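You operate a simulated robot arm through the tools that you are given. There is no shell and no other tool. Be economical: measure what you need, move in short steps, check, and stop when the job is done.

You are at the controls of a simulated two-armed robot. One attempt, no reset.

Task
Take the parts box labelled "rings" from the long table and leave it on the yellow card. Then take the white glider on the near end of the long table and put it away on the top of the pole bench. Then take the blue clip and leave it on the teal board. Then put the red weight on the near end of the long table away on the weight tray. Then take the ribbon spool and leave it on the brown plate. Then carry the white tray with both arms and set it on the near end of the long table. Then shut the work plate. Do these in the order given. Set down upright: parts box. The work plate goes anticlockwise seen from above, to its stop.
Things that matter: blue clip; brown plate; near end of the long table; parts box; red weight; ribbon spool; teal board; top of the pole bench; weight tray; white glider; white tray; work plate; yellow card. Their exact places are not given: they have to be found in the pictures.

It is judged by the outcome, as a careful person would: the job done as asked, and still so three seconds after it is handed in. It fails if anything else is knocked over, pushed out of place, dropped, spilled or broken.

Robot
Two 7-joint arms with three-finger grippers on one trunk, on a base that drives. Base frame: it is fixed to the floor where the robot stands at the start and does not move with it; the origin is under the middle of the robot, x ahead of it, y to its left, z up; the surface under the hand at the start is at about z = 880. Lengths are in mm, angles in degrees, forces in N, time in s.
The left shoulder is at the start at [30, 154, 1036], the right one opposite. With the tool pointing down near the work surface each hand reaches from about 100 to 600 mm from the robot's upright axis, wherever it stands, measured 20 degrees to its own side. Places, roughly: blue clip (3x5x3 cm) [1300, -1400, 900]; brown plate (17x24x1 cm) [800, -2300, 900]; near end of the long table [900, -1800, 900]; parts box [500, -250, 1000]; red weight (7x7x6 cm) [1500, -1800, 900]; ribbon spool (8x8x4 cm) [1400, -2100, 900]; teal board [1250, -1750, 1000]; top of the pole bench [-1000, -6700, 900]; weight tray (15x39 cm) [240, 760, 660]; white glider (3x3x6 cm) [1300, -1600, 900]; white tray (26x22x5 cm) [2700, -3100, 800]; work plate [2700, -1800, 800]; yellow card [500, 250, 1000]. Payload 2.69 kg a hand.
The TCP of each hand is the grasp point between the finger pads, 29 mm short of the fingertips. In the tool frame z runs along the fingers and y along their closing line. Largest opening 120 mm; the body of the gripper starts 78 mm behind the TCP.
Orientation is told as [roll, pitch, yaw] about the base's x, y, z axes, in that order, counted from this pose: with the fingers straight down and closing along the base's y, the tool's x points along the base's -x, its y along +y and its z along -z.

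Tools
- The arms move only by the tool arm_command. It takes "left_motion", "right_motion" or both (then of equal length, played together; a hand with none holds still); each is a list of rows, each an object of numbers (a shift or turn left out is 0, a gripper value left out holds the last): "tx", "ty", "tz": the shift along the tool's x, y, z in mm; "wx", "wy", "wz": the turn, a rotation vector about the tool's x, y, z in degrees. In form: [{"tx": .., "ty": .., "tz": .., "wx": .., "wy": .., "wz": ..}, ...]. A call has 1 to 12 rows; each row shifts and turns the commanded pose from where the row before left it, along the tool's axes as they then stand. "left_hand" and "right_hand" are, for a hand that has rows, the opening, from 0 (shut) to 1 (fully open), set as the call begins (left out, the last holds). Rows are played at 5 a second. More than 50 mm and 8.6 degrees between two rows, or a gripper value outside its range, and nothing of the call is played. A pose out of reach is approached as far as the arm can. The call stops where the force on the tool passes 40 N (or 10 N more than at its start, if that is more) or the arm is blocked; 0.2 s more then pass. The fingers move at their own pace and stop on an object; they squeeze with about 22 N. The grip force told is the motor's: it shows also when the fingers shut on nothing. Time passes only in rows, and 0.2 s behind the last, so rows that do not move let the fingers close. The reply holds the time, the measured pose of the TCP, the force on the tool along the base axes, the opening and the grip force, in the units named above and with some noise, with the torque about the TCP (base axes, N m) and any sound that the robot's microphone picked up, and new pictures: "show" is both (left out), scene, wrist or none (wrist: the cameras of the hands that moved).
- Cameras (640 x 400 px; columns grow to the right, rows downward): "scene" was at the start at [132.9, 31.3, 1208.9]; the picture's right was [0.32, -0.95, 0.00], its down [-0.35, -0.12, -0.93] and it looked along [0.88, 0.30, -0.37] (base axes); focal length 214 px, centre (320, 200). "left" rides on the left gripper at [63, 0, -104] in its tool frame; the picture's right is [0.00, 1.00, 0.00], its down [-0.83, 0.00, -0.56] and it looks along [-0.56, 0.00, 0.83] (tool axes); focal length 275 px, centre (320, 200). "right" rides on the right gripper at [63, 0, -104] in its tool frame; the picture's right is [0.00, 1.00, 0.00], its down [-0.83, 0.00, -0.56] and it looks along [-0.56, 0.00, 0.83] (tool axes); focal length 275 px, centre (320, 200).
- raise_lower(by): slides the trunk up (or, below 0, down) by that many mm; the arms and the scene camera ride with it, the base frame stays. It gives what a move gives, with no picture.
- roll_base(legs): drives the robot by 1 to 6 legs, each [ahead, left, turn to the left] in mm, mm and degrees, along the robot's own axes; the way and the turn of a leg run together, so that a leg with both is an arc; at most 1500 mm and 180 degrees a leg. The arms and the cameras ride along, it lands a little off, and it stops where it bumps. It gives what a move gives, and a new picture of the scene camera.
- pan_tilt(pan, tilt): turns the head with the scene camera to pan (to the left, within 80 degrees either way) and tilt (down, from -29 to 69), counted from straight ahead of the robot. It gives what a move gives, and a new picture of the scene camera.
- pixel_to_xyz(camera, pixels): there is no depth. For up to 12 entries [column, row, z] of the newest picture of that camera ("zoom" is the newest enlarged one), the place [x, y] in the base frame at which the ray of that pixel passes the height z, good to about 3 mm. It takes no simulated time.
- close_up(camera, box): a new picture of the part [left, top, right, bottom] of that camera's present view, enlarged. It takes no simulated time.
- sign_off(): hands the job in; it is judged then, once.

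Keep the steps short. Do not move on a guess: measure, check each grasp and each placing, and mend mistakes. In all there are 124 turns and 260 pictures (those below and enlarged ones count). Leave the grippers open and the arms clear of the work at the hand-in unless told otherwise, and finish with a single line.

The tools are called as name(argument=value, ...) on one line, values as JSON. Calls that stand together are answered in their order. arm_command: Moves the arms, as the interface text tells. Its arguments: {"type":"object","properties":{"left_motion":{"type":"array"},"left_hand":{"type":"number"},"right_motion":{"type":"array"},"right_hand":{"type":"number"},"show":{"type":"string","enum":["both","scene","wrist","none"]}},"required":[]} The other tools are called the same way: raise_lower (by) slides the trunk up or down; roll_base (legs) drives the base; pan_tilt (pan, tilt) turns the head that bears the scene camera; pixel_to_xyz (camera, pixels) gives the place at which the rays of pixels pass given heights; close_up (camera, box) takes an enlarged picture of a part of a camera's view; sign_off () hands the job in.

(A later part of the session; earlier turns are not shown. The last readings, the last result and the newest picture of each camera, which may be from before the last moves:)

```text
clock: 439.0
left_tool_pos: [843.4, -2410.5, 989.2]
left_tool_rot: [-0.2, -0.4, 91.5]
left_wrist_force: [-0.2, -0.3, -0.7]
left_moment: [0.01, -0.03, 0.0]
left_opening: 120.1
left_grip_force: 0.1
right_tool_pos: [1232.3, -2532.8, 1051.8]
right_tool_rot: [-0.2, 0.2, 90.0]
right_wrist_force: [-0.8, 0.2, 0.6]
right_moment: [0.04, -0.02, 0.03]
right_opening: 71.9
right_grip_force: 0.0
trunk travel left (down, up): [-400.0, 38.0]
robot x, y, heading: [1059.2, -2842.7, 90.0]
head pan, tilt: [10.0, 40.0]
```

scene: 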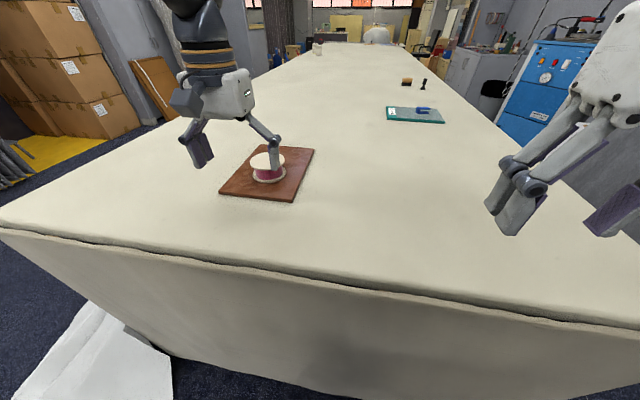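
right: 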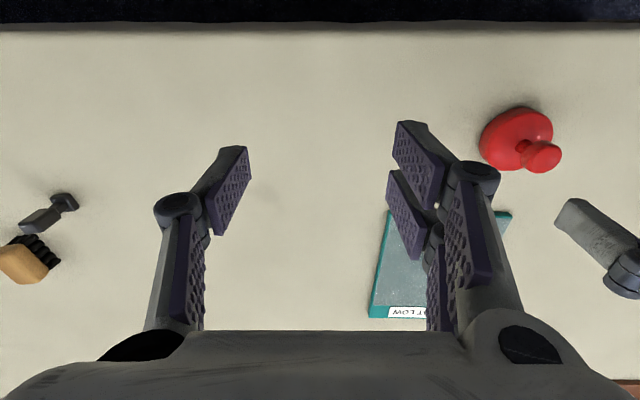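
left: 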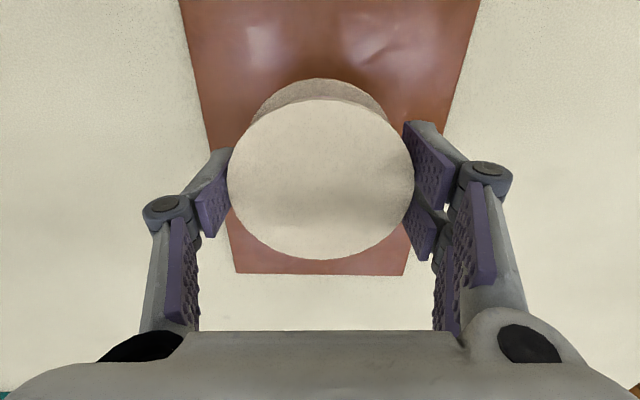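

Spool rests on the brown plate. Lift/retract the left hand, then drive to the white tray.

arm_command(left_motion=[{"tz": -30, "tx": 30}, {"tz": -30, "tx": 40}, {"tx": 30, "ty": 10}], show="none")

roll_base(legs=[[-330, 0, 0], [0, 0, -90], [800, 0, 0]])

pan_tilt(pan=0, tilt=35)

```text
clock: 439.8
left_tool_pos: [838.6, -2508.3, 1048.5]
left_tool_rot: [0.0, -0.3, 91.5]
left_wrist_force: [-0.1, 0.2, -0.2]
left_moment: [-0.02, -0.05, -0.02]
left_opening: 120.2
left_grip_force: 0.0
right_tool_pos: [1233.5, -2532.9, 1052.5]
right_tool_rot: [-0.1, 0.1, 89.9]
right_wrist_force: [-0.7, -0.9, 0.0]
right_moment: [0.0, 0.02, -0.02]
right_opening: 72.1
right_grip_force: 0.0
trunk travel left (down, up): [-400.0, 38.0]
robot x, y, heading: [1057.9, -2840.4, 90.1]
head pan, tilt: [10.0, 40.0]
```

```text
clock: 449.6
left_tool_pos: [2208.5, -2920.0, 1045.5]
left_tool_rot: [0.0, -0.2, 2.6]
left_wrist_force: [-0.2, 0.1, 0.4]
left_moment: [0.01, 0.01, -0.02]
left_opening: 120.1
left_grip_force: 0.1
right_tool_pos: [2191.5, -3314.0, 1052.0]
right_tool_rot: [-0.1, 0.2, 1.1]
right_wrist_force: [0.5, 0.3, -0.2]
right_moment: [0.01, -0.02, 0.02]
right_opening: 72.0
right_grip_force: 0.1
trunk travel left (down, up): [-400.0, 38.0]
robot x, y, heading: [1876.3, -3143.3, 1.2]
head pan, tilt: [10.0, 40.0]
```

scene: 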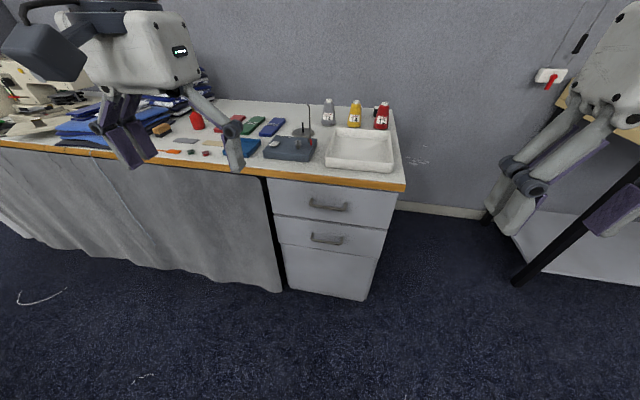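

```text
clock: 450.4
left_tool_pos: [2206.4, -2919.1, 1047.0]
left_tool_rot: [0.0, -0.2, 2.6]
left_wrist_force: [0.1, -0.7, 0.7]
left_moment: [0.01, 0.0, -0.01]
left_opening: 120.0
left_grip_force: 0.1
right_tool_pos: [2192.1, -3313.0, 1050.7]
right_tool_rot: [-0.1, 0.2, 1.1]
right_wrist_force: [-0.1, 0.4, 0.1]
right_moment: [0.0, -0.02, -0.02]
right_opening: 72.0
right_grip_force: 0.0
trunk travel left (down, up): [-400.0, 38.0]
robot x, y, heading: [1878.4, -3146.1, 0.9]
head pan, tilt: [0.0, 35.0]
```

scene: 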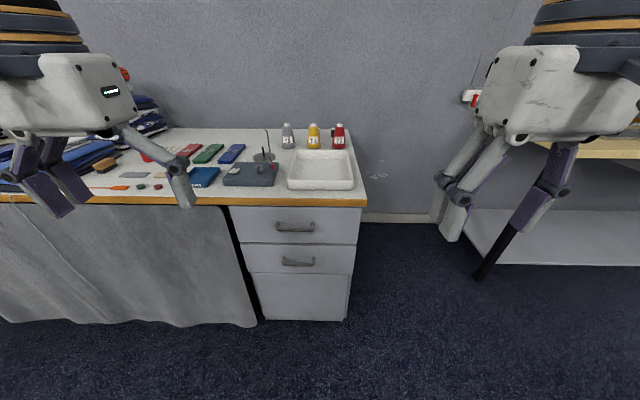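

pixel_to_xyz(camera="scene", pixels=[[300, 321, 0], [345, 321, 0], [300, 203, 760], [300, 203, 800], [300, 196, 780], [365, 200, 780], [287, 180, 830], [354, 180, 830], [347, 152, 830], [292, 152, 830], [289, 189, 785], [353, 189, 785]])

close_up(camera="scene", box=[210, 115, 390, 215])

```text
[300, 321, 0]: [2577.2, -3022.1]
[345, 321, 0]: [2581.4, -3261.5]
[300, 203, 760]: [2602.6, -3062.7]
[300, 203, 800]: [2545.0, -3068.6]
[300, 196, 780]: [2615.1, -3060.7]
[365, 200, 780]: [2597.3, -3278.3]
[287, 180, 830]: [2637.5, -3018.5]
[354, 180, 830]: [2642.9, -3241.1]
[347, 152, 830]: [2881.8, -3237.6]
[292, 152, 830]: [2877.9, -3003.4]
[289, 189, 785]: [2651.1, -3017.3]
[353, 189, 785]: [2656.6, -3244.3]
```

```text
3.56 times, centred on (300, 165) of scene
```

zoom: 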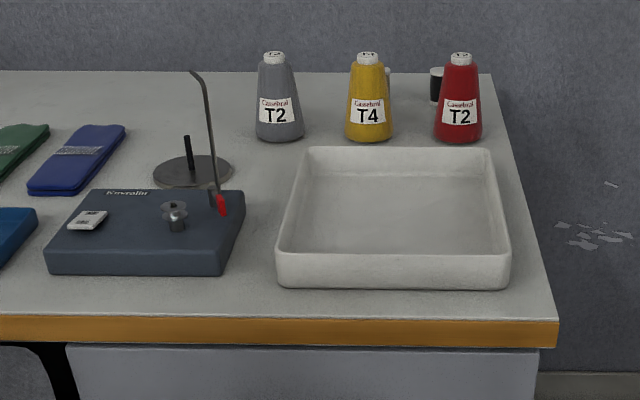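

pixel_to_xyz(camera="zoom", pixels=[[193, 175, 785], [240, 240, 785], [222, 272, 785], [243, 198, 820], [278, 255, 830], [301, 148, 830], [488, 148, 830], [511, 255, 830], [285, 285, 785], [505, 287, 785], [222, 205, 840], [280, 140, 785]])

pixel_to_xyz(camera="zoom", pixels=[[550, 322, 775], [555, 346, 750], [300, 320, 775], [240, 215, 820], [228, 265, 810], [193, 72, 950], [193, 72, 900]])

```text
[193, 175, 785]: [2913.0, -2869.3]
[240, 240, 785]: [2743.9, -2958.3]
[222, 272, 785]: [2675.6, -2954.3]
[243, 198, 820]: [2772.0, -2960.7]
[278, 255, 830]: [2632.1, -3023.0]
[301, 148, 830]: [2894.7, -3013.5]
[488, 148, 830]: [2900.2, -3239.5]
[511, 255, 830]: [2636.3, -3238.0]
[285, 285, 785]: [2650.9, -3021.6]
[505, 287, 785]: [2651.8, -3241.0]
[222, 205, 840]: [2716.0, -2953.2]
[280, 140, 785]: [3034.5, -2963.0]
```

```text
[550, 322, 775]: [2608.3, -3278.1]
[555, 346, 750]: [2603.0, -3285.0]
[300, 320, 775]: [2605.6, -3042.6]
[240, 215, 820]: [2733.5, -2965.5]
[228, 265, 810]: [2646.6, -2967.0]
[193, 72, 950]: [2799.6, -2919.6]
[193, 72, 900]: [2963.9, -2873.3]
```

Tray: x 2640–2895, y −3018…−3240, rim ≈ z 832. I'll drive up so the hands are symmetric to it.

roll_base(legs=[[0, 10, -0.9], [390, 0, 0]])

pan_tilt(pan=0, tilt=45)

close_up(camera="scene", box=[180, 80, 460, 260])

```text
clock: 453.1
left_tool_pos: [2598.2, -2917.6, 1046.3]
left_tool_rot: [-0.1, -0.3, 1.1]
left_wrist_force: [1.0, 0.6, 0.5]
left_moment: [-0.01, 0.0, 0.02]
left_opening: 120.0
left_grip_force: 0.1
right_tool_pos: [2573.0, -3312.9, 1051.6]
right_tool_rot: [-0.1, 0.2, -0.3]
right_wrist_force: [-0.1, -0.7, -0.5]
right_moment: [-0.01, 0.01, 0.01]
right_opening: 72.1
right_grip_force: 0.1
trunk travel left (down, up): [-400.0, 38.0]
robot x, y, heading: [2263.0, -3136.0, -0.5]
head pan, tilt: [0.0, 35.0]
```

scene: 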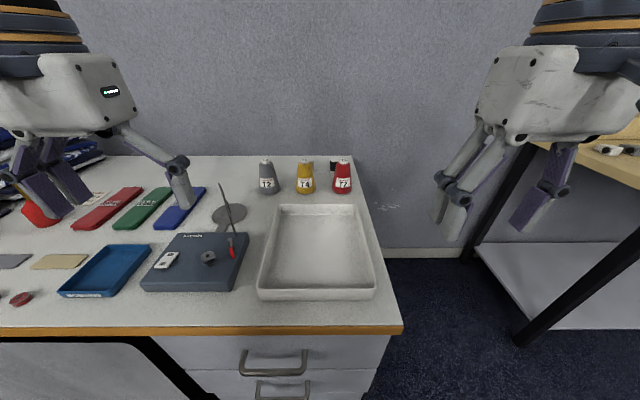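

```text
clock: 453.9
left_tool_pos: [2598.2, -2917.9, 1046.6]
left_tool_rot: [0.0, -0.1, 1.2]
left_wrist_force: [0.5, 0.4, -0.3]
left_moment: [0.0, 0.0, 0.0]
left_opening: 119.9
left_grip_force: 0.1
right_tool_pos: [2573.1, -3312.2, 1051.5]
right_tool_rot: [-0.2, 0.2, -0.3]
right_wrist_force: [0.5, -0.5, -0.4]
right_moment: [-0.02, 0.0, -0.02]
right_opening: 71.8
right_grip_force: 0.1
trunk travel left (down, up): [-400.0, 38.0]
robot x, y, heading: [2265.8, -3137.4, -0.2]
head pan, tilt: [0.0, 45.0]
```

scene: 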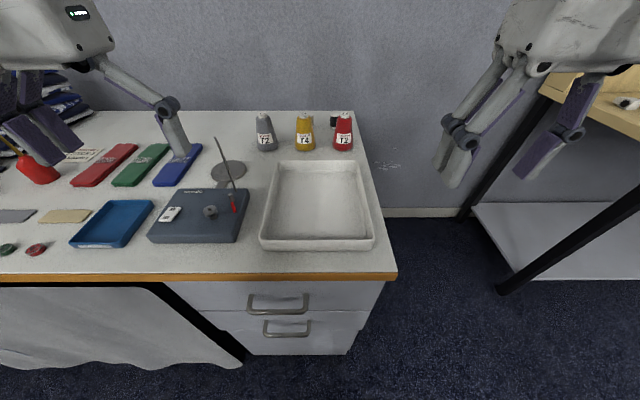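

```text
2.22 times, centred on (320, 170) of scene
```

zoom: 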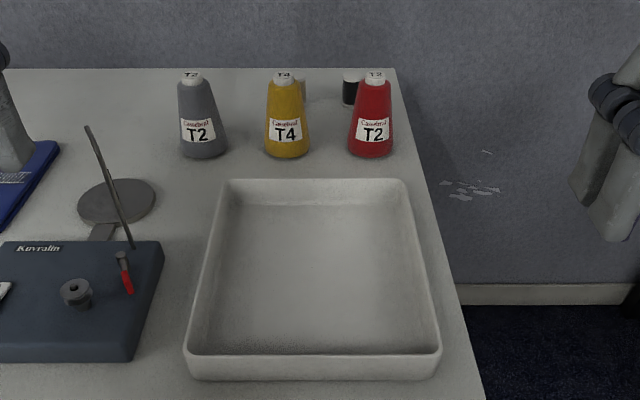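

pixel_to_xyz(camera="zoom", pixels=[[187, 352, 830], [440, 352, 830], [228, 182, 830], [404, 182, 830], [193, 379, 785], [436, 379, 785], [163, 270, 825], [135, 360, 785], [130, 247, 830], [88, 127, 930], [145, 257, 785]])

```text
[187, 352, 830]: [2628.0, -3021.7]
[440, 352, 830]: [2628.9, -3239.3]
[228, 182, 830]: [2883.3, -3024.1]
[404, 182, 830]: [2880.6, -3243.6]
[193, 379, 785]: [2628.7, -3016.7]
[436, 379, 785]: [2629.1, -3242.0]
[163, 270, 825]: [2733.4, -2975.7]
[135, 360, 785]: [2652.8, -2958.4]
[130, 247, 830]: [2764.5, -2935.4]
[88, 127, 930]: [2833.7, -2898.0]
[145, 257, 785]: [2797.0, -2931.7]
```

arm_command(left_motion=[{"ty": -27, "tx": -34, "wz": 1.1}, {"ty": -27, "tx": -34}, {"ty": -27, "tx": -34}, {"ty": -27, "tx": -34}, {"tz": 40}, {"tz": 35}, {}], right_motion=[{"ty": 19, "tx": -40.5}, {"ty": 19, "tx": -40.5}, {"ty": 19, "tx": -40.5}, {"ty": 19, "tx": -40.5}, {"tz": 40}, {"tz": 40}, {}], left_hand=0.35, right_hand=0.35)

```text
clock: 455.5
left_tool_pos: [2735.7, -3023.5, 975.6]
left_tool_rot: [0.0, -0.2, 0.0]
left_wrist_force: [0.4, -0.5, -0.3]
left_moment: [0.03, -0.04, -0.01]
left_opening: 42.0
left_grip_force: 0.0
right_tool_pos: [2733.7, -3238.8, 966.9]
right_tool_rot: [-0.1, 0.1, -0.3]
right_wrist_force: [0.9, 0.1, -0.5]
right_moment: [-0.02, -0.02, 0.01]
right_opening: 42.0
right_grip_force: 0.1
trunk travel left (down, up): [-400.0, 38.0]
robot x, y, heading: [2267.0, -3132.3, -0.0]
head pan, tilt: [0.0, 45.0]
```

scene: 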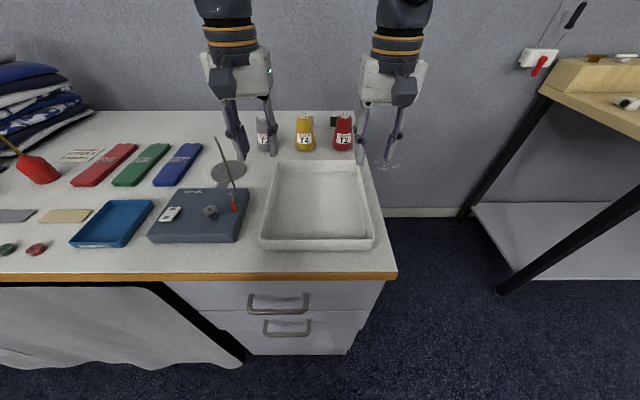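
right: 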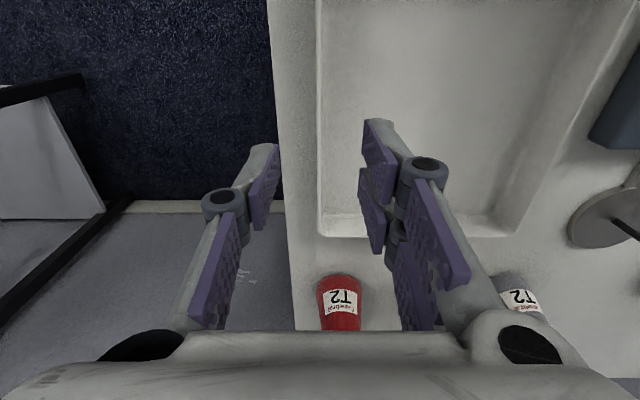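
left: 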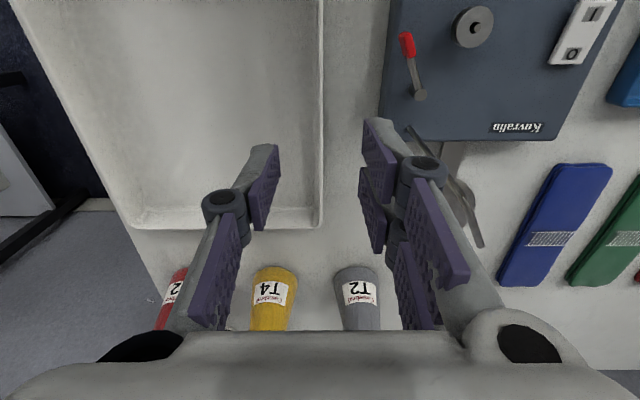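

pixel_to_xyz(camera="left", pixels=[[316, 150, 830], [323, 150, 830], [317, 60, 830], [323, 60, 830], [322, 222, 830], [318, 235, 830], [410, 130, 825], [395, 142, 800]])

pixel_to_xyz(camera="right", pixels=[[317, 150, 830], [322, 150, 830], [316, 60, 830], [322, 60, 830], [318, 235, 830], [290, 250, 780], [282, 150, 780]])

close_up(camera="right", box=[260, 0, 400, 250])

```text
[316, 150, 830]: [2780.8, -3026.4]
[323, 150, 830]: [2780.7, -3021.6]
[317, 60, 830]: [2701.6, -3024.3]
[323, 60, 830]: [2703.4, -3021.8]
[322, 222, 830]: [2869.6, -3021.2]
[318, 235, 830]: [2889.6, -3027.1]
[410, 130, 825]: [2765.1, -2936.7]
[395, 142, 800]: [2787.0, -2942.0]
```

```text
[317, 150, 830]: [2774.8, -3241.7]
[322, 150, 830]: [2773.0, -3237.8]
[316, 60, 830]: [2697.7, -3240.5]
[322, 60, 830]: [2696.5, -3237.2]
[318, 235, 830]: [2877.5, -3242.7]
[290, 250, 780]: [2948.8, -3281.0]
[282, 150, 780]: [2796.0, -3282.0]
```

```text
1.60 times, centred on (330, 125) of right
```

zoom: 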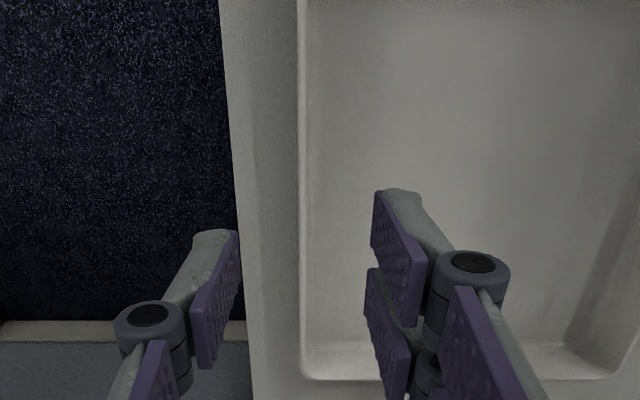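

Both hands are centred on the left/right walls (y −3024 / −3239). Lower to z≈828 and check.

arm_command(left_motion=[{"tz": 40}, {"tz": 40}, {"tz": 35}, {"tz": 20}, {"tz": 12}, {}], right_motion=[{"tz": 35}, {"tz": 35}, {"tz": 35}, {"tz": 22}, {"tz": 12}, {}], left_hand=0.35, right_hand=0.35)

```text
clock: 456.9
left_tool_pos: [2734.6, -3026.0, 829.3]
left_tool_rot: [-0.2, -0.5, 0.0]
left_wrist_force: [-0.1, -4.7, 21.4]
left_moment: [-0.73, 0.09, -0.02]
left_opening: 48.5
left_grip_force: 4.1
right_tool_pos: [2733.3, -3240.0, 832.3]
right_tool_rot: [0.0, 0.1, -0.3]
right_wrist_force: [0.5, -0.2, 0.3]
right_moment: [0.02, -0.01, 0.02]
right_opening: 42.1
right_grip_force: 0.1
trunk travel left (down, up): [-400.0, 38.0]
robot x, y, heading: [2264.8, -3137.0, -0.3]
head pan, tilt: [0.0, 45.0]
```

scene: 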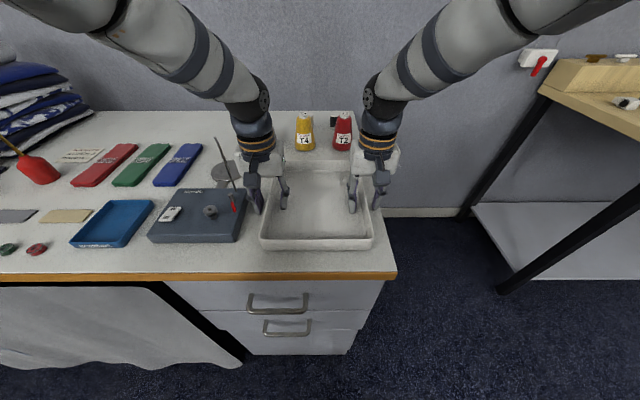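
right: 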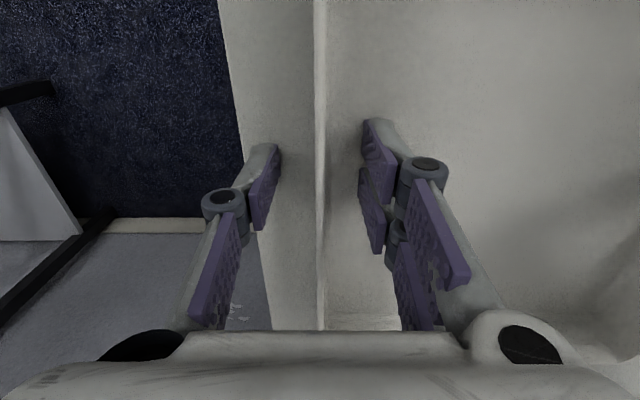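
left: 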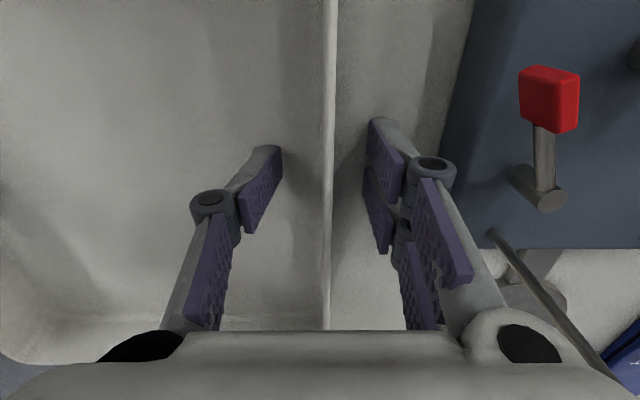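

The left inner finger touches the tray floor (21 N). Raise the left hand 6 mm and shift 3 mm outward, then close both gently.

arm_command(left_motion=[{"tz": -6, "ty": 2.5}, {}], right_motion=[{"tz": -1}, {}], left_hand=0.35, right_hand=0.35, show="none")

arm_command(left_motion=[{}, {}, {}], right_motion=[{}, {}, {}], left_hand=0, right_hand=0)

```text
clock: 457.5
left_tool_pos: [2732.5, -3022.3, 832.7]
left_tool_rot: [0.1, -0.1, 0.0]
left_wrist_force: [1.4, -2.1, 5.6]
left_moment: [-0.22, 0.0, 0.03]
left_opening: 43.8
left_grip_force: 1.6
right_tool_pos: [2733.9, -3237.6, 833.2]
right_tool_rot: [-0.1, 0.2, -0.2]
right_wrist_force: [0.6, 1.1, 0.4]
right_moment: [0.04, 0.0, -0.01]
right_opening: 42.2
right_grip_force: 0.3
trunk travel left (down, up): [-400.0, 38.0]
robot x, y, heading: [2262.6, -3137.7, -0.0]
head pan, tilt: [0.0, 45.0]
```

```text
clock: 458.3
left_tool_pos: [2733.3, -3022.7, 832.6]
left_tool_rot: [0.1, -0.1, -0.1]
left_wrist_force: [0.2, 1.7, 0.6]
left_moment: [0.08, 0.68, -0.2]
left_opening: 6.0
left_grip_force: 21.9
right_tool_pos: [2734.1, -3237.1, 831.8]
right_tool_rot: [-0.1, 0.3, -0.2]
right_wrist_force: [-0.6, -3.2, -1.4]
right_moment: [-0.06, -0.57, 0.15]
right_opening: 6.0
right_grip_force: 21.9
trunk travel left (down, up): [-400.0, 38.0]
robot x, y, heading: [2264.4, -3135.5, -0.4]
head pan, tilt: [0.0, 45.0]
```

scene: 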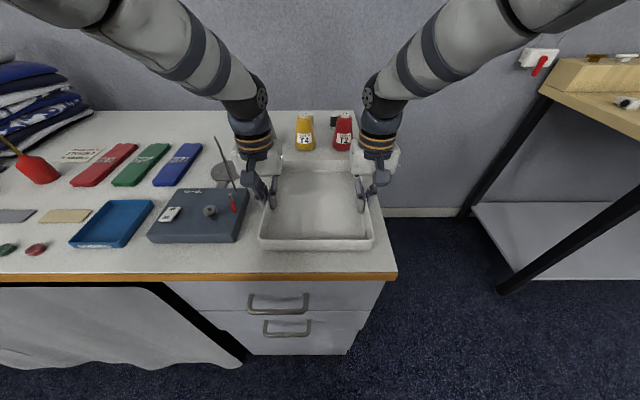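
right: 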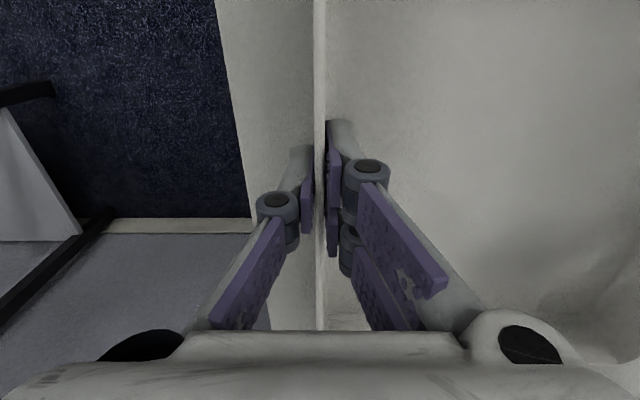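
left: 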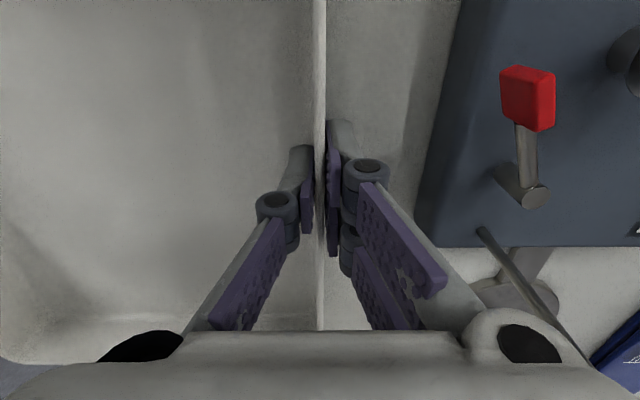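

Both walls gripped (6 mm). Lift a little together and check that it is level.

arm_command(left_motion=[{"tz": -8}, {"tz": -12}, {"tz": -20}, {}], right_motion=[{"tz": -8}, {"tz": -12}, {"tz": -20}, {}], show="scene")

```text
clock: 459.3
left_tool_pos: [2734.1, -3022.0, 872.6]
left_tool_rot: [0.1, -0.2, 0.1]
left_wrist_force: [0.5, 7.9, -1.5]
left_moment: [0.21, 0.03, -0.09]
left_opening: 6.0
left_grip_force: 22.3
right_tool_pos: [2736.0, -3237.3, 871.8]
right_tool_rot: [-0.1, 0.2, -0.2]
right_wrist_force: [-1.3, -7.0, -1.4]
right_moment: [-0.21, 0.04, 0.28]
right_opening: 5.8
right_grip_force: 22.2
trunk travel left (down, up): [-400.0, 38.0]
robot x, y, heading: [2261.6, -3137.7, -0.3]
head pan, tilt: [0.0, 45.0]
```

scene: 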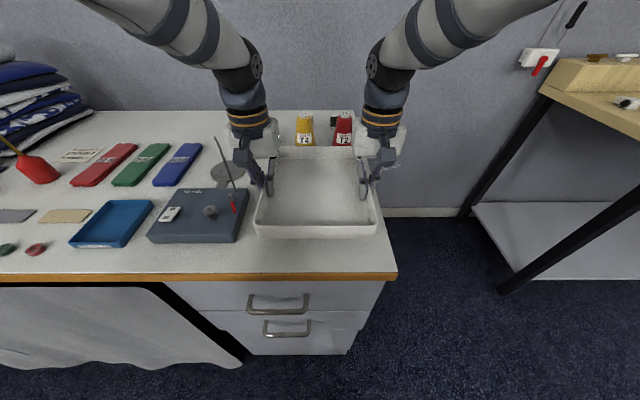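

arm_command(left_motion=[{"tz": -35}, {"tz": -35}, {"tz": -35}, {"tz": -30}, {"tx": 35}, {"tx": 35}, {"tx": 35}, {}], right_motion=[{"tz": -35}, {"tz": -35}, {"tz": -35}, {"tz": -30}, {"tx": 35}, {"tx": 35}, {"tx": 35}, {}], show="scene")

```text
clock: 461.1
left_tool_pos: [2629.8, -3022.4, 1004.7]
left_tool_rot: [0.2, -0.1, 0.1]
left_wrist_force: [-1.7, 25.6, -2.4]
left_moment: [0.65, 0.56, -0.52]
left_opening: 5.8
left_grip_force: 21.8
right_tool_pos: [2630.3, -3237.6, 1006.5]
right_tool_rot: [-0.3, 0.2, -0.4]
right_wrist_force: [2.2, -25.8, -1.3]
right_moment: [-0.64, -0.53, -0.02]
right_opening: 6.0
right_grip_force: 22.1
trunk travel left (down, up): [-400.0, 38.0]
robot x, y, heading: [2265.1, -3134.7, -0.0]
head pan, tilt: [0.0, 45.0]
```

scene: 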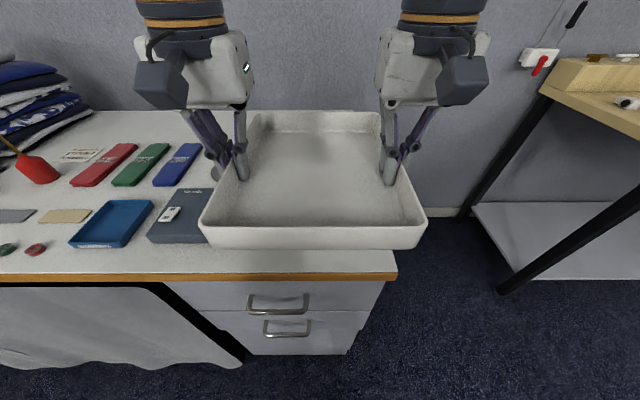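

The hands squeeze the tray inward (±25 N). Ease outward 1.5 mm each.

arm_command(left_motion=[{"ty": 1.5}, {}], right_motion=[{"ty": -1.5}, {}], show="none")

```text
clock: 461.7
left_tool_pos: [2629.9, -3021.7, 1005.3]
left_tool_rot: [0.0, -0.1, 0.1]
left_wrist_force: [-3.6, 18.5, -1.9]
left_moment: [0.44, 0.3, -0.54]
left_opening: 6.1
left_grip_force: 21.8
right_tool_pos: [2628.0, -3237.5, 1008.0]
right_tool_rot: [-0.1, 0.3, -0.4]
right_wrist_force: [4.2, -17.9, -0.9]
right_moment: [-0.44, -0.29, -0.2]
right_opening: 6.3
right_grip_force: 22.2
trunk travel left (down, up): [-400.0, 38.0]
robot x, y, heading: [2262.7, -3135.1, -0.3]
head pan, tilt: [0.0, 45.0]
```

arm_command(left_motion=[{"ty": 2.5}, {}], right_motion=[{"ty": -2.5}, {}], show="none")

roll_base(legs=[[-400, 0, 0]])

```text
clock: 462.3
left_tool_pos: [2629.1, -3022.2, 1005.4]
left_tool_rot: [-0.4, -0.2, 0.0]
left_wrist_force: [-4.0, -18.6, -0.5]
left_moment: [-0.46, 0.34, -0.38]
left_opening: 6.2
left_grip_force: 21.6
right_tool_pos: [2629.0, -3238.8, 1009.8]
right_tool_rot: [0.4, 0.1, -0.3]
right_wrist_force: [3.9, 19.1, -1.8]
right_moment: [0.45, -0.3, -0.49]
right_opening: 6.0
right_grip_force: 22.3
trunk travel left (down, up): [-400.0, 38.0]
robot x, y, heading: [2259.4, -3139.8, -0.4]
head pan, tilt: [0.0, 45.0]
```

```text
clock: 463.6
left_tool_pos: [2518.0, -3021.5, 1007.8]
left_tool_rot: [-0.4, -0.3, -0.1]
left_wrist_force: [-3.2, -1.0, -0.4]
left_moment: [-0.03, -0.32, -0.36]
left_opening: 5.9
left_grip_force: 21.8
right_tool_pos: [2516.6, -3237.9, 1008.9]
right_tool_rot: [0.4, 0.0, -0.3]
right_wrist_force: [0.9, 1.2, -0.8]
right_moment: [0.0, 0.26, -0.07]
right_opening: 5.9
right_grip_force: 21.7
trunk travel left (down, up): [-400.0, 38.0]
robot x, y, heading: [2150.1, -3134.8, -0.5]
head pan, tilt: [0.0, 45.0]
stopped in leg 1: the force on the tool passed its limit at 40 N (the readings are from after the stop); the commanded pose is now the measured one
```

scene: 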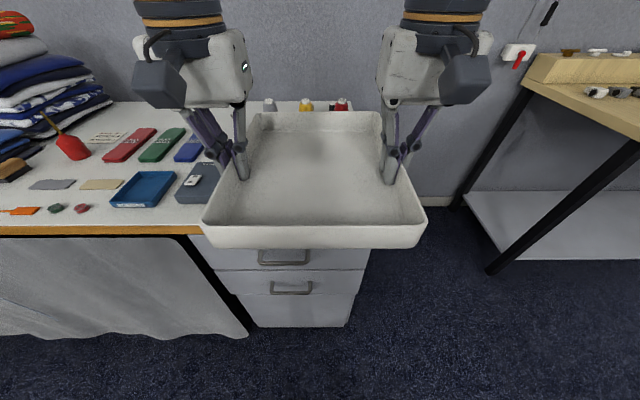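

Forces have relaxed now (≈1 N). Continue backing off.

roll_base(legs=[[-300, 0, 0.5]])

```text
clock: 465.6
left_tool_pos: [2223.0, -3020.0, 1003.8]
left_tool_rot: [-0.5, -0.2, 0.3]
left_wrist_force: [-2.3, -1.3, -1.2]
left_moment: [-0.02, 0.22, -0.43]
left_opening: 5.7
left_grip_force: 21.5
right_tool_pos: [2223.2, -3234.9, 1007.6]
right_tool_rot: [0.4, 0.1, -0.1]
right_wrist_force: [1.8, 1.3, -1.0]
right_moment: [0.03, -0.29, -0.14]
right_opening: 6.0
right_grip_force: 22.0
trunk travel left (down, up): [-400.0, 38.0]
robot x, y, heading: [1852.2, -3137.1, -0.0]
head pan, tilt: [0.0, 45.0]
```

scene: 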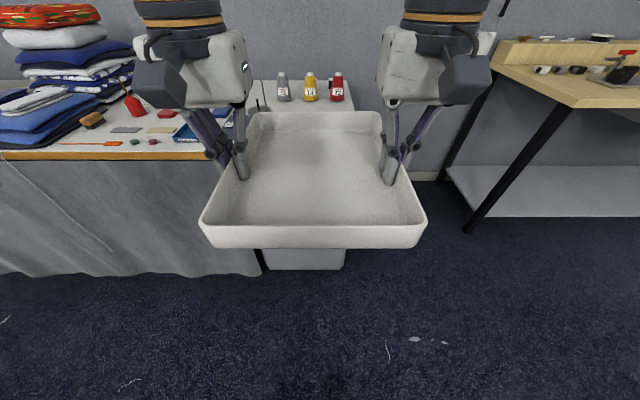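

roll_base(legs=[[-580, -80, 0], [0, 0, 90]])

```text
clock: 472.6
left_tool_pos: [1188.1, -2847.5, 1005.9]
left_tool_rot: [-0.5, -0.2, 89.0]
left_wrist_force: [0.6, -2.3, -1.7]
left_moment: [-0.03, -0.03, -0.38]
left_opening: 5.9
left_grip_force: 21.8
right_tool_pos: [1405.6, -2851.3, 1007.7]
right_tool_rot: [0.4, 0.1, 88.6]
right_wrist_force: [-1.3, 2.5, -1.0]
right_moment: [-0.01, 0.01, -0.07]
right_opening: 6.1
right_grip_force: 22.3
trunk travel left (down, up): [-400.0, 38.0]
robot x, y, heading: [1297.6, -3214.6, 88.9]
head pan, tilt: [0.0, 45.0]
```

scene: 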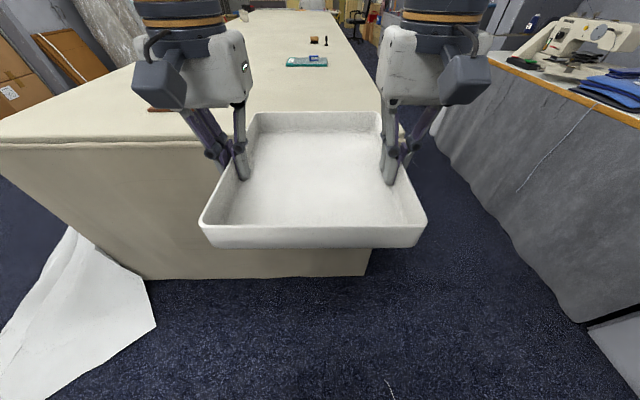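

roll_base(legs=[[0, 60, 1.1], [365, 0, 0]])

```text
clock: 475.7
left_tool_pos: [1120.7, -2478.2, 1004.1]
left_tool_rot: [-0.5, -0.2, 90.3]
left_wrist_force: [1.0, -1.9, -0.9]
left_moment: [-0.19, -0.01, -0.4]
left_opening: 6.2
left_grip_force: 22.1
right_tool_pos: [1337.6, -2477.4, 1007.9]
right_tool_rot: [0.5, 0.1, 90.0]
right_wrist_force: [-1.6, 2.4, -1.7]
right_moment: [0.14, 0.04, -0.1]
right_opening: 6.0
right_grip_force: 21.7
trunk travel left (down, up): [-400.0, 38.0]
robot x, y, heading: [1236.9, -2848.2, 90.1]
head pan, tilt: [0.0, 45.0]
```

scene: 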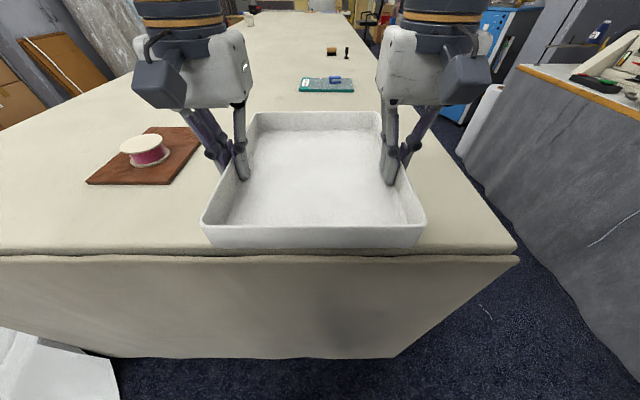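

arm_command(left_motion=[{"tx": -30}, {"tx": -30}, {"tx": -30}, {"tx": -30}, {"tz": 25}, {"tz": 25}, {"tz": 10}, {}], right_motion=[{"tx": -30}, {"tx": -30}, {"tx": -30}, {"tx": -30}, {"tz": 25}, {"tz": 25}, {"tz": 12}, {}], show="scene")

```text
clock: 477.5
left_tool_pos: [1118.3, -2359.2, 944.2]
left_tool_rot: [-0.7, -0.1, 90.3]
left_wrist_force: [15.6, -2.9, -1.1]
left_moment: [-0.38, -0.34, -0.33]
left_opening: 6.0
left_grip_force: 22.7
right_tool_pos: [1334.6, -2357.6, 945.9]
right_tool_rot: [0.5, 0.0, 90.0]
right_wrist_force: [-15.5, 1.9, -1.6]
right_moment: [0.36, 0.39, -0.27]
right_opening: 6.2
right_grip_force: 22.2
trunk travel left (down, up): [-400.0, 38.0]
robot x, y, heading: [1237.0, -2844.7, 90.1]
head pan, tilt: [0.0, 45.0]
```

scene: 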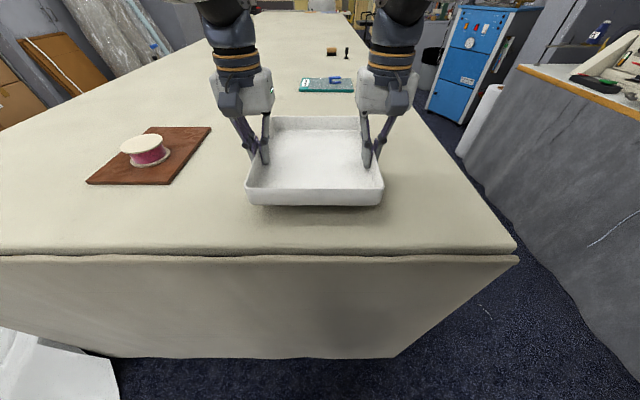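

arm_command(left_motion=[{"ty": -1, "tz": 5}, {"tz": 4}, {"tz": 2}, {}], right_motion=[{"ty": 1, "tz": 6}, {"tz": 4}, {"tz": 2}, {}], show="none")

arm_command(left_motion=[{"tz": 2}, {"tz": 1.5}, {}], right_motion=[{"tz": 2}, {"tz": 1.5}, {}], show="none")

```text
clock: 478.5
left_tool_pos: [1120.3, -2358.1, 933.1]
left_tool_rot: [-0.4, -0.1, 90.3]
left_wrist_force: [4.4, -4.4, -1.7]
left_moment: [0.23, -0.14, -0.54]
left_opening: 6.0
left_grip_force: 21.8
right_tool_pos: [1334.5, -2358.5, 933.3]
right_tool_rot: [0.4, 0.1, 90.1]
right_wrist_force: [-4.9, 4.1, -1.6]
right_moment: [-0.27, 0.13, -0.42]
right_opening: 6.0
right_grip_force: 22.1
trunk travel left (down, up): [-400.0, 38.0]
robot x, y, heading: [1233.7, -2844.8, 90.1]
head pan, tilt: [0.0, 45.0]
```

```text
clock: 479.3
left_tool_pos: [1118.7, -2358.8, 930.5]
left_tool_rot: [-0.4, -0.1, 90.4]
left_wrist_force: [-3.4, -3.5, -0.9]
left_moment: [-0.17, 0.1, -0.47]
left_opening: 5.9
left_grip_force: 21.9
right_tool_pos: [1336.6, -2359.1, 930.4]
right_tool_rot: [0.3, 0.1, 90.0]
right_wrist_force: [3.7, 3.3, -1.4]
right_moment: [0.13, -0.09, -0.2]
right_opening: 5.9
right_grip_force: 21.5
trunk travel left (down, up): [-400.0, 38.0]
robot x, y, heading: [1236.2, -2849.0, 90.0]
head pan, tilt: [0.0, 45.0]
```

arm_command(left_motion=[{"tz": 2}, {"tz": 1.5}, {}], right_motion=[{"tz": 2}, {"tz": 1.5}, {}], show="none")

close_up(camera="scene", box=[230, 90, 400, 220])

```text
clock: 480.1
left_tool_pos: [1120.6, -2358.2, 926.8]
left_tool_rot: [-0.2, -0.2, 90.4]
left_wrist_force: [-16.2, -2.0, -1.3]
left_moment: [-0.11, 0.42, -0.48]
left_opening: 6.1
left_grip_force: 22.1
right_tool_pos: [1336.8, -2358.0, 926.7]
right_tool_rot: [0.3, 0.0, 90.0]
right_wrist_force: [16.6, 3.1, -1.1]
right_moment: [0.07, -0.42, -0.11]
right_opening: 6.0
right_grip_force: 21.8
trunk travel left (down, up): [-400.0, 38.0]
robot x, y, heading: [1235.9, -2844.7, 90.2]
head pan, tilt: [0.0, 45.0]
```

```text
3.08 times, centred on (315, 155) of scene
```

zoom: 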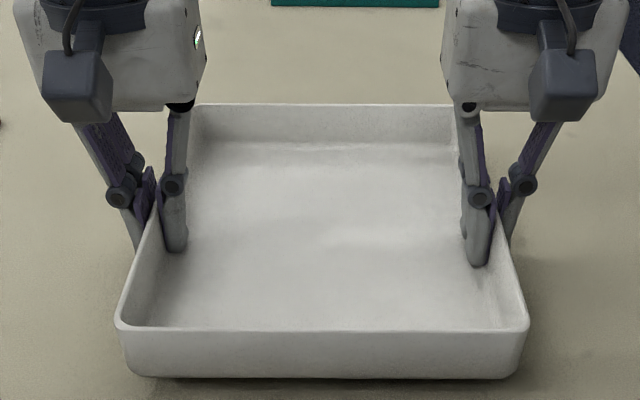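

arm_command(left_motion=[{"tz": 2, "ty": 0.7}, {"tz": 1.5}, {}], right_motion=[{"tz": 2, "ty": -0.7}, {"tz": 1.5}, {}], show="none")

arm_command(left_motion=[{"tz": 2}, {"tz": 1}, {}], right_motion=[{"tz": 2}, {"tz": 1}, {}], show="none")

```text
clock: 480.9
left_tool_pos: [1121.2, -2356.9, 924.1]
left_tool_rot: [-0.5, -0.1, 90.4]
left_wrist_force: [-15.8, -3.7, -0.2]
left_moment: [-0.08, 0.39, -0.59]
left_opening: 5.7
left_grip_force: 22.6
right_tool_pos: [1337.0, -2357.9, 923.9]
right_tool_rot: [0.4, 0.1, 90.0]
right_wrist_force: [16.5, 3.8, -1.4]
right_moment: [0.01, -0.4, -0.21]
right_opening: 5.9
right_grip_force: 22.1
trunk travel left (down, up): [-400.0, 38.0]
robot x, y, heading: [1235.1, -2848.0, 90.0]
head pan, tilt: [0.0, 45.0]
```

```text
clock: 481.7
left_tool_pos: [1120.1, -2358.8, 919.9]
left_tool_rot: [-0.5, -0.3, 90.3]
left_wrist_force: [-20.9, -2.5, -1.3]
left_moment: [-0.05, 0.49, -0.46]
left_opening: 6.0
left_grip_force: 21.8
right_tool_pos: [1337.1, -2358.3, 921.0]
right_tool_rot: [0.3, 0.2, 90.0]
right_wrist_force: [20.9, 1.2, -0.9]
right_moment: [0.03, -0.54, -0.05]
right_opening: 5.8
right_grip_force: 21.6
trunk travel left (down, up): [-400.0, 38.0]
robot x, y, heading: [1235.3, -2844.6, 90.1]
head pan, tilt: [0.0, 45.0]
```

arm_command(left_motion=[{"tz": 2, "ty": 0.7}, {"tz": 1}, {}], right_motion=[{"tz": 2, "ty": -0.7}, {"tz": 1.5}, {}], show="none")

arm_command(left_motion=[{"tz": 2}, {"tz": 1}, {}], right_motion=[{"tz": 2}, {"tz": 1}, {}], show="none")

```text
clock: 482.5
left_tool_pos: [1119.9, -2358.2, 917.2]
left_tool_rot: [-0.5, -0.1, 90.3]
left_wrist_force: [-12.5, -4.1, -1.0]
left_moment: [0.02, 0.28, -0.53]
left_opening: 6.1
left_grip_force: 21.9
right_tool_pos: [1337.6, -2358.7, 916.7]
right_tool_rot: [0.5, 0.2, 89.9]
right_wrist_force: [13.2, 3.8, -1.9]
right_moment: [-0.07, -0.34, -0.29]
right_opening: 5.9
right_grip_force: 21.8
trunk travel left (down, up): [-400.0, 38.0]
robot x, y, heading: [1232.8, -2846.7, 90.2]
head pan, tilt: [0.0, 45.0]
```

```text
clock: 483.3
left_tool_pos: [1120.4, -2358.0, 915.1]
left_tool_rot: [-0.5, -0.3, 90.4]
left_wrist_force: [-7.1, -3.0, -1.3]
left_moment: [-0.37, 0.22, -0.44]
left_opening: 5.9
left_grip_force: 22.1
right_tool_pos: [1336.3, -2359.1, 913.7]
right_tool_rot: [0.5, 0.1, 90.0]
right_wrist_force: [8.0, 2.4, -1.4]
right_moment: [0.34, -0.17, -0.21]
right_opening: 6.3
right_grip_force: 21.8
trunk travel left (down, up): [-400.0, 38.0]
robot x, y, heading: [1237.0, -2850.9, 90.1]
head pan, tilt: [0.0, 45.0]
5 turns are left
```

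Few turns remain, so I'll batch steps. Lower until the force stops it, release, rise and retract, then drive to the work plate bench and look.

arm_command(left_motion=[{"tz": 1.5}, {"tz": 1.5}, {"tz": 1.5}, {"tz": 1.5}, {}], right_motion=[{"tz": 1.2}, {"tz": 1.2}, {"tz": 1.2}, {"tz": 1.2}, {}], show="none")

arm_command(left_motion=[{}, {}, {"tz": -30}, {"tz": -40}, {"tz": -40}, {"tx": 30}, {"tx": 40}, {"tx": 40}], right_motion=[{}, {}, {"tz": -30}, {"tz": -40}, {"tz": -40}, {"tx": 30}, {"tx": 40}, {"tx": 40}], left_hand=0.35, right_hand=0.35, show="scene")

roll_base(legs=[[-350, 0, 0], [0, 0, -90], [780, 0, 0], [0, 1350, 0]])

pan_tilt(pan=0, tilt=35)

close_up(camera="scene", box=[120, 60, 520, 310])

pixel_to_xyz(camera="scene", pixels=[[100, 150, 800], [200, 150, 800], [300, 150, 800], [400, 150, 800], [500, 150, 800], [100, 200, 800], [200, 200, 800], [300, 200, 800], [400, 200, 800], [500, 200, 800], [200, 250, 800], [400, 250, 800]])

```text
clock: 484.5
left_tool_pos: [1120.9, -2359.4, 912.5]
left_tool_rot: [-0.6, -0.6, 90.3]
left_wrist_force: [0.1, 2.8, 19.0]
left_moment: [-0.11, -0.04, -0.44]
left_opening: 6.1
left_grip_force: 22.2
right_tool_pos: [1336.7, -2359.3, 910.7]
right_tool_rot: [0.6, -0.2, 90.0]
right_wrist_force: [-2.0, 4.3, 21.3]
right_moment: [-0.12, 0.07, -0.28]
right_opening: 5.9
right_grip_force: 21.6
trunk travel left (down, up): [-400.0, 38.0]
robot x, y, heading: [1233.5, -2845.6, 90.0]
head pan, tilt: [0.0, 45.0]
```

```text
clock: 486.3
left_tool_pos: [1119.0, -2467.6, 1018.8]
left_tool_rot: [-0.5, -0.5, 90.2]
left_wrist_force: [0.6, -0.4, 0.6]
left_moment: [0.05, -0.01, 0.01]
left_opening: 42.2
left_grip_force: 0.0
right_tool_pos: [1337.7, -2471.1, 1022.9]
right_tool_rot: [0.4, 0.0, 90.0]
right_wrist_force: [-0.3, -0.7, 0.1]
right_moment: [0.01, -0.01, -0.01]
right_opening: 42.2
right_grip_force: 0.1
trunk travel left (down, up): [-400.0, 38.0]
robot x, y, heading: [1233.4, -2845.4, 90.2]
head pan, tilt: [0.0, 45.0]
```

scene: 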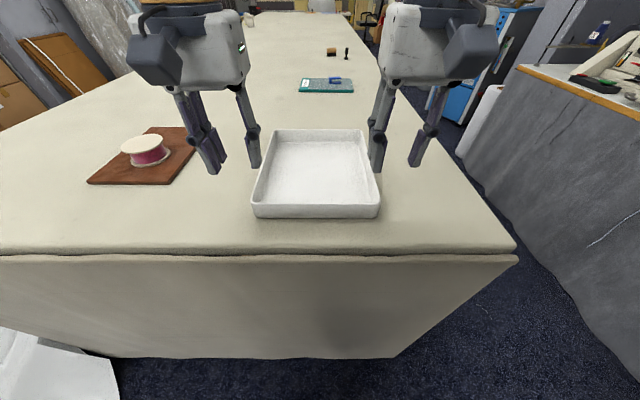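

```text
clock: 506.7
left_tool_pos: [2486.4, -1755.9, 1018.1]
left_tool_rot: [-0.4, -0.2, -3.6]
left_wrist_force: [0.2, -0.4, -0.5]
left_moment: [-0.01, 0.0, -0.01]
left_opening: 42.2
left_grip_force: 0.0
right_tool_pos: [2468.5, -1974.5, 1022.6]
right_tool_rot: [0.5, 0.2, -4.0]
right_wrist_force: [-0.4, -0.3, 0.4]
right_moment: [0.03, 0.01, 0.02]
right_opening: 41.9
right_grip_force: 0.1
trunk travel left (down, up): [-400.0, 38.0]
robot x, y, heading: [2103.4, -1846.1, -4.0]
head pan, tilt: [0.0, 45.0]
```

scene: 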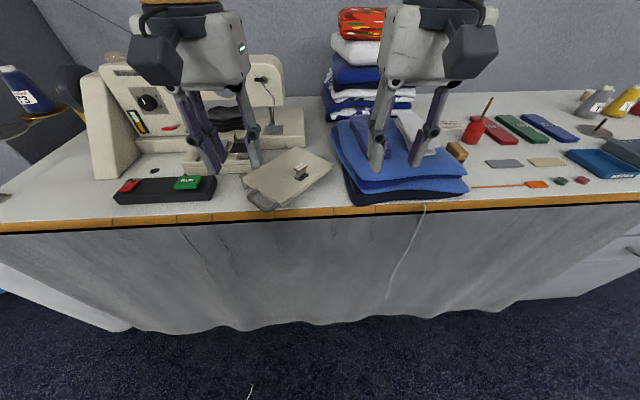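

```text
clock: 507.4
left_tool_pos: [2485.5, -1755.5, 1017.3]
left_tool_rot: [-0.4, -0.1, -3.7]
left_wrist_force: [0.1, -0.4, -0.7]
left_moment: [0.0, 0.01, -0.02]
left_opening: 42.0
left_grip_force: 0.1
right_tool_pos: [2468.6, -1975.1, 1022.7]
right_tool_rot: [0.4, 0.1, -3.9]
right_wrist_force: [0.0, 0.4, -0.7]
right_moment: [-0.04, -0.02, 0.02]
right_opening: 42.2
right_grip_force: 0.1
trunk travel left (down, up): [-400.0, 38.0]
robot x, y, heading: [2097.6, -1851.1, -3.6]
head pan, tilt: [0.0, 35.0]
```

scene: 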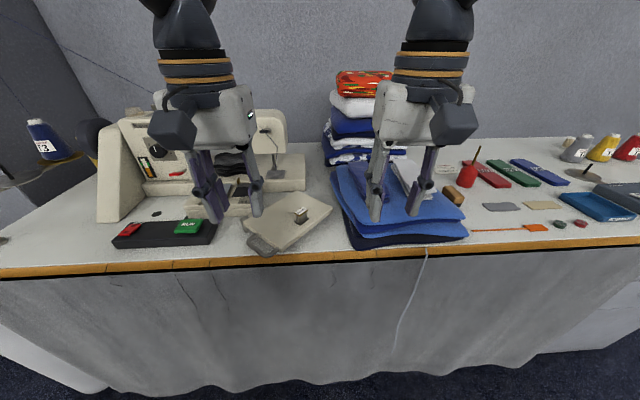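

```text
1.60 times, centred on (320, 185) of scene
```

zoom: 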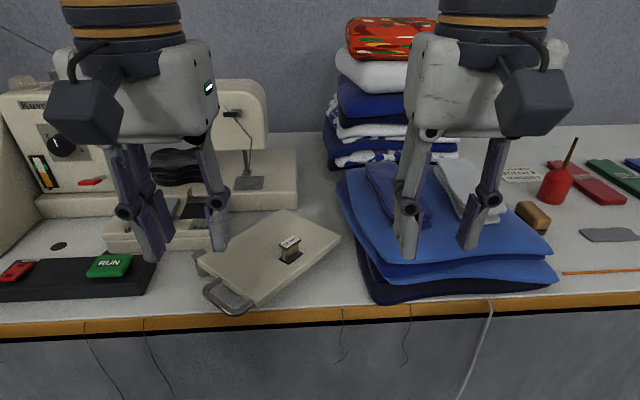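

```text
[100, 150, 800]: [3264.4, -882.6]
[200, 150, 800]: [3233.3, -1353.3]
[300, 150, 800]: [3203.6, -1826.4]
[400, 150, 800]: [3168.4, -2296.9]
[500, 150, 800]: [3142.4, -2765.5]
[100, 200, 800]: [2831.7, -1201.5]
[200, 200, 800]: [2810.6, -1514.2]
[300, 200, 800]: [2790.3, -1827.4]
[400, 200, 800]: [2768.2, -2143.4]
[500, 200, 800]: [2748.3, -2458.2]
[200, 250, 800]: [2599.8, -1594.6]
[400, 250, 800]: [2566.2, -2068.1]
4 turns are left
```

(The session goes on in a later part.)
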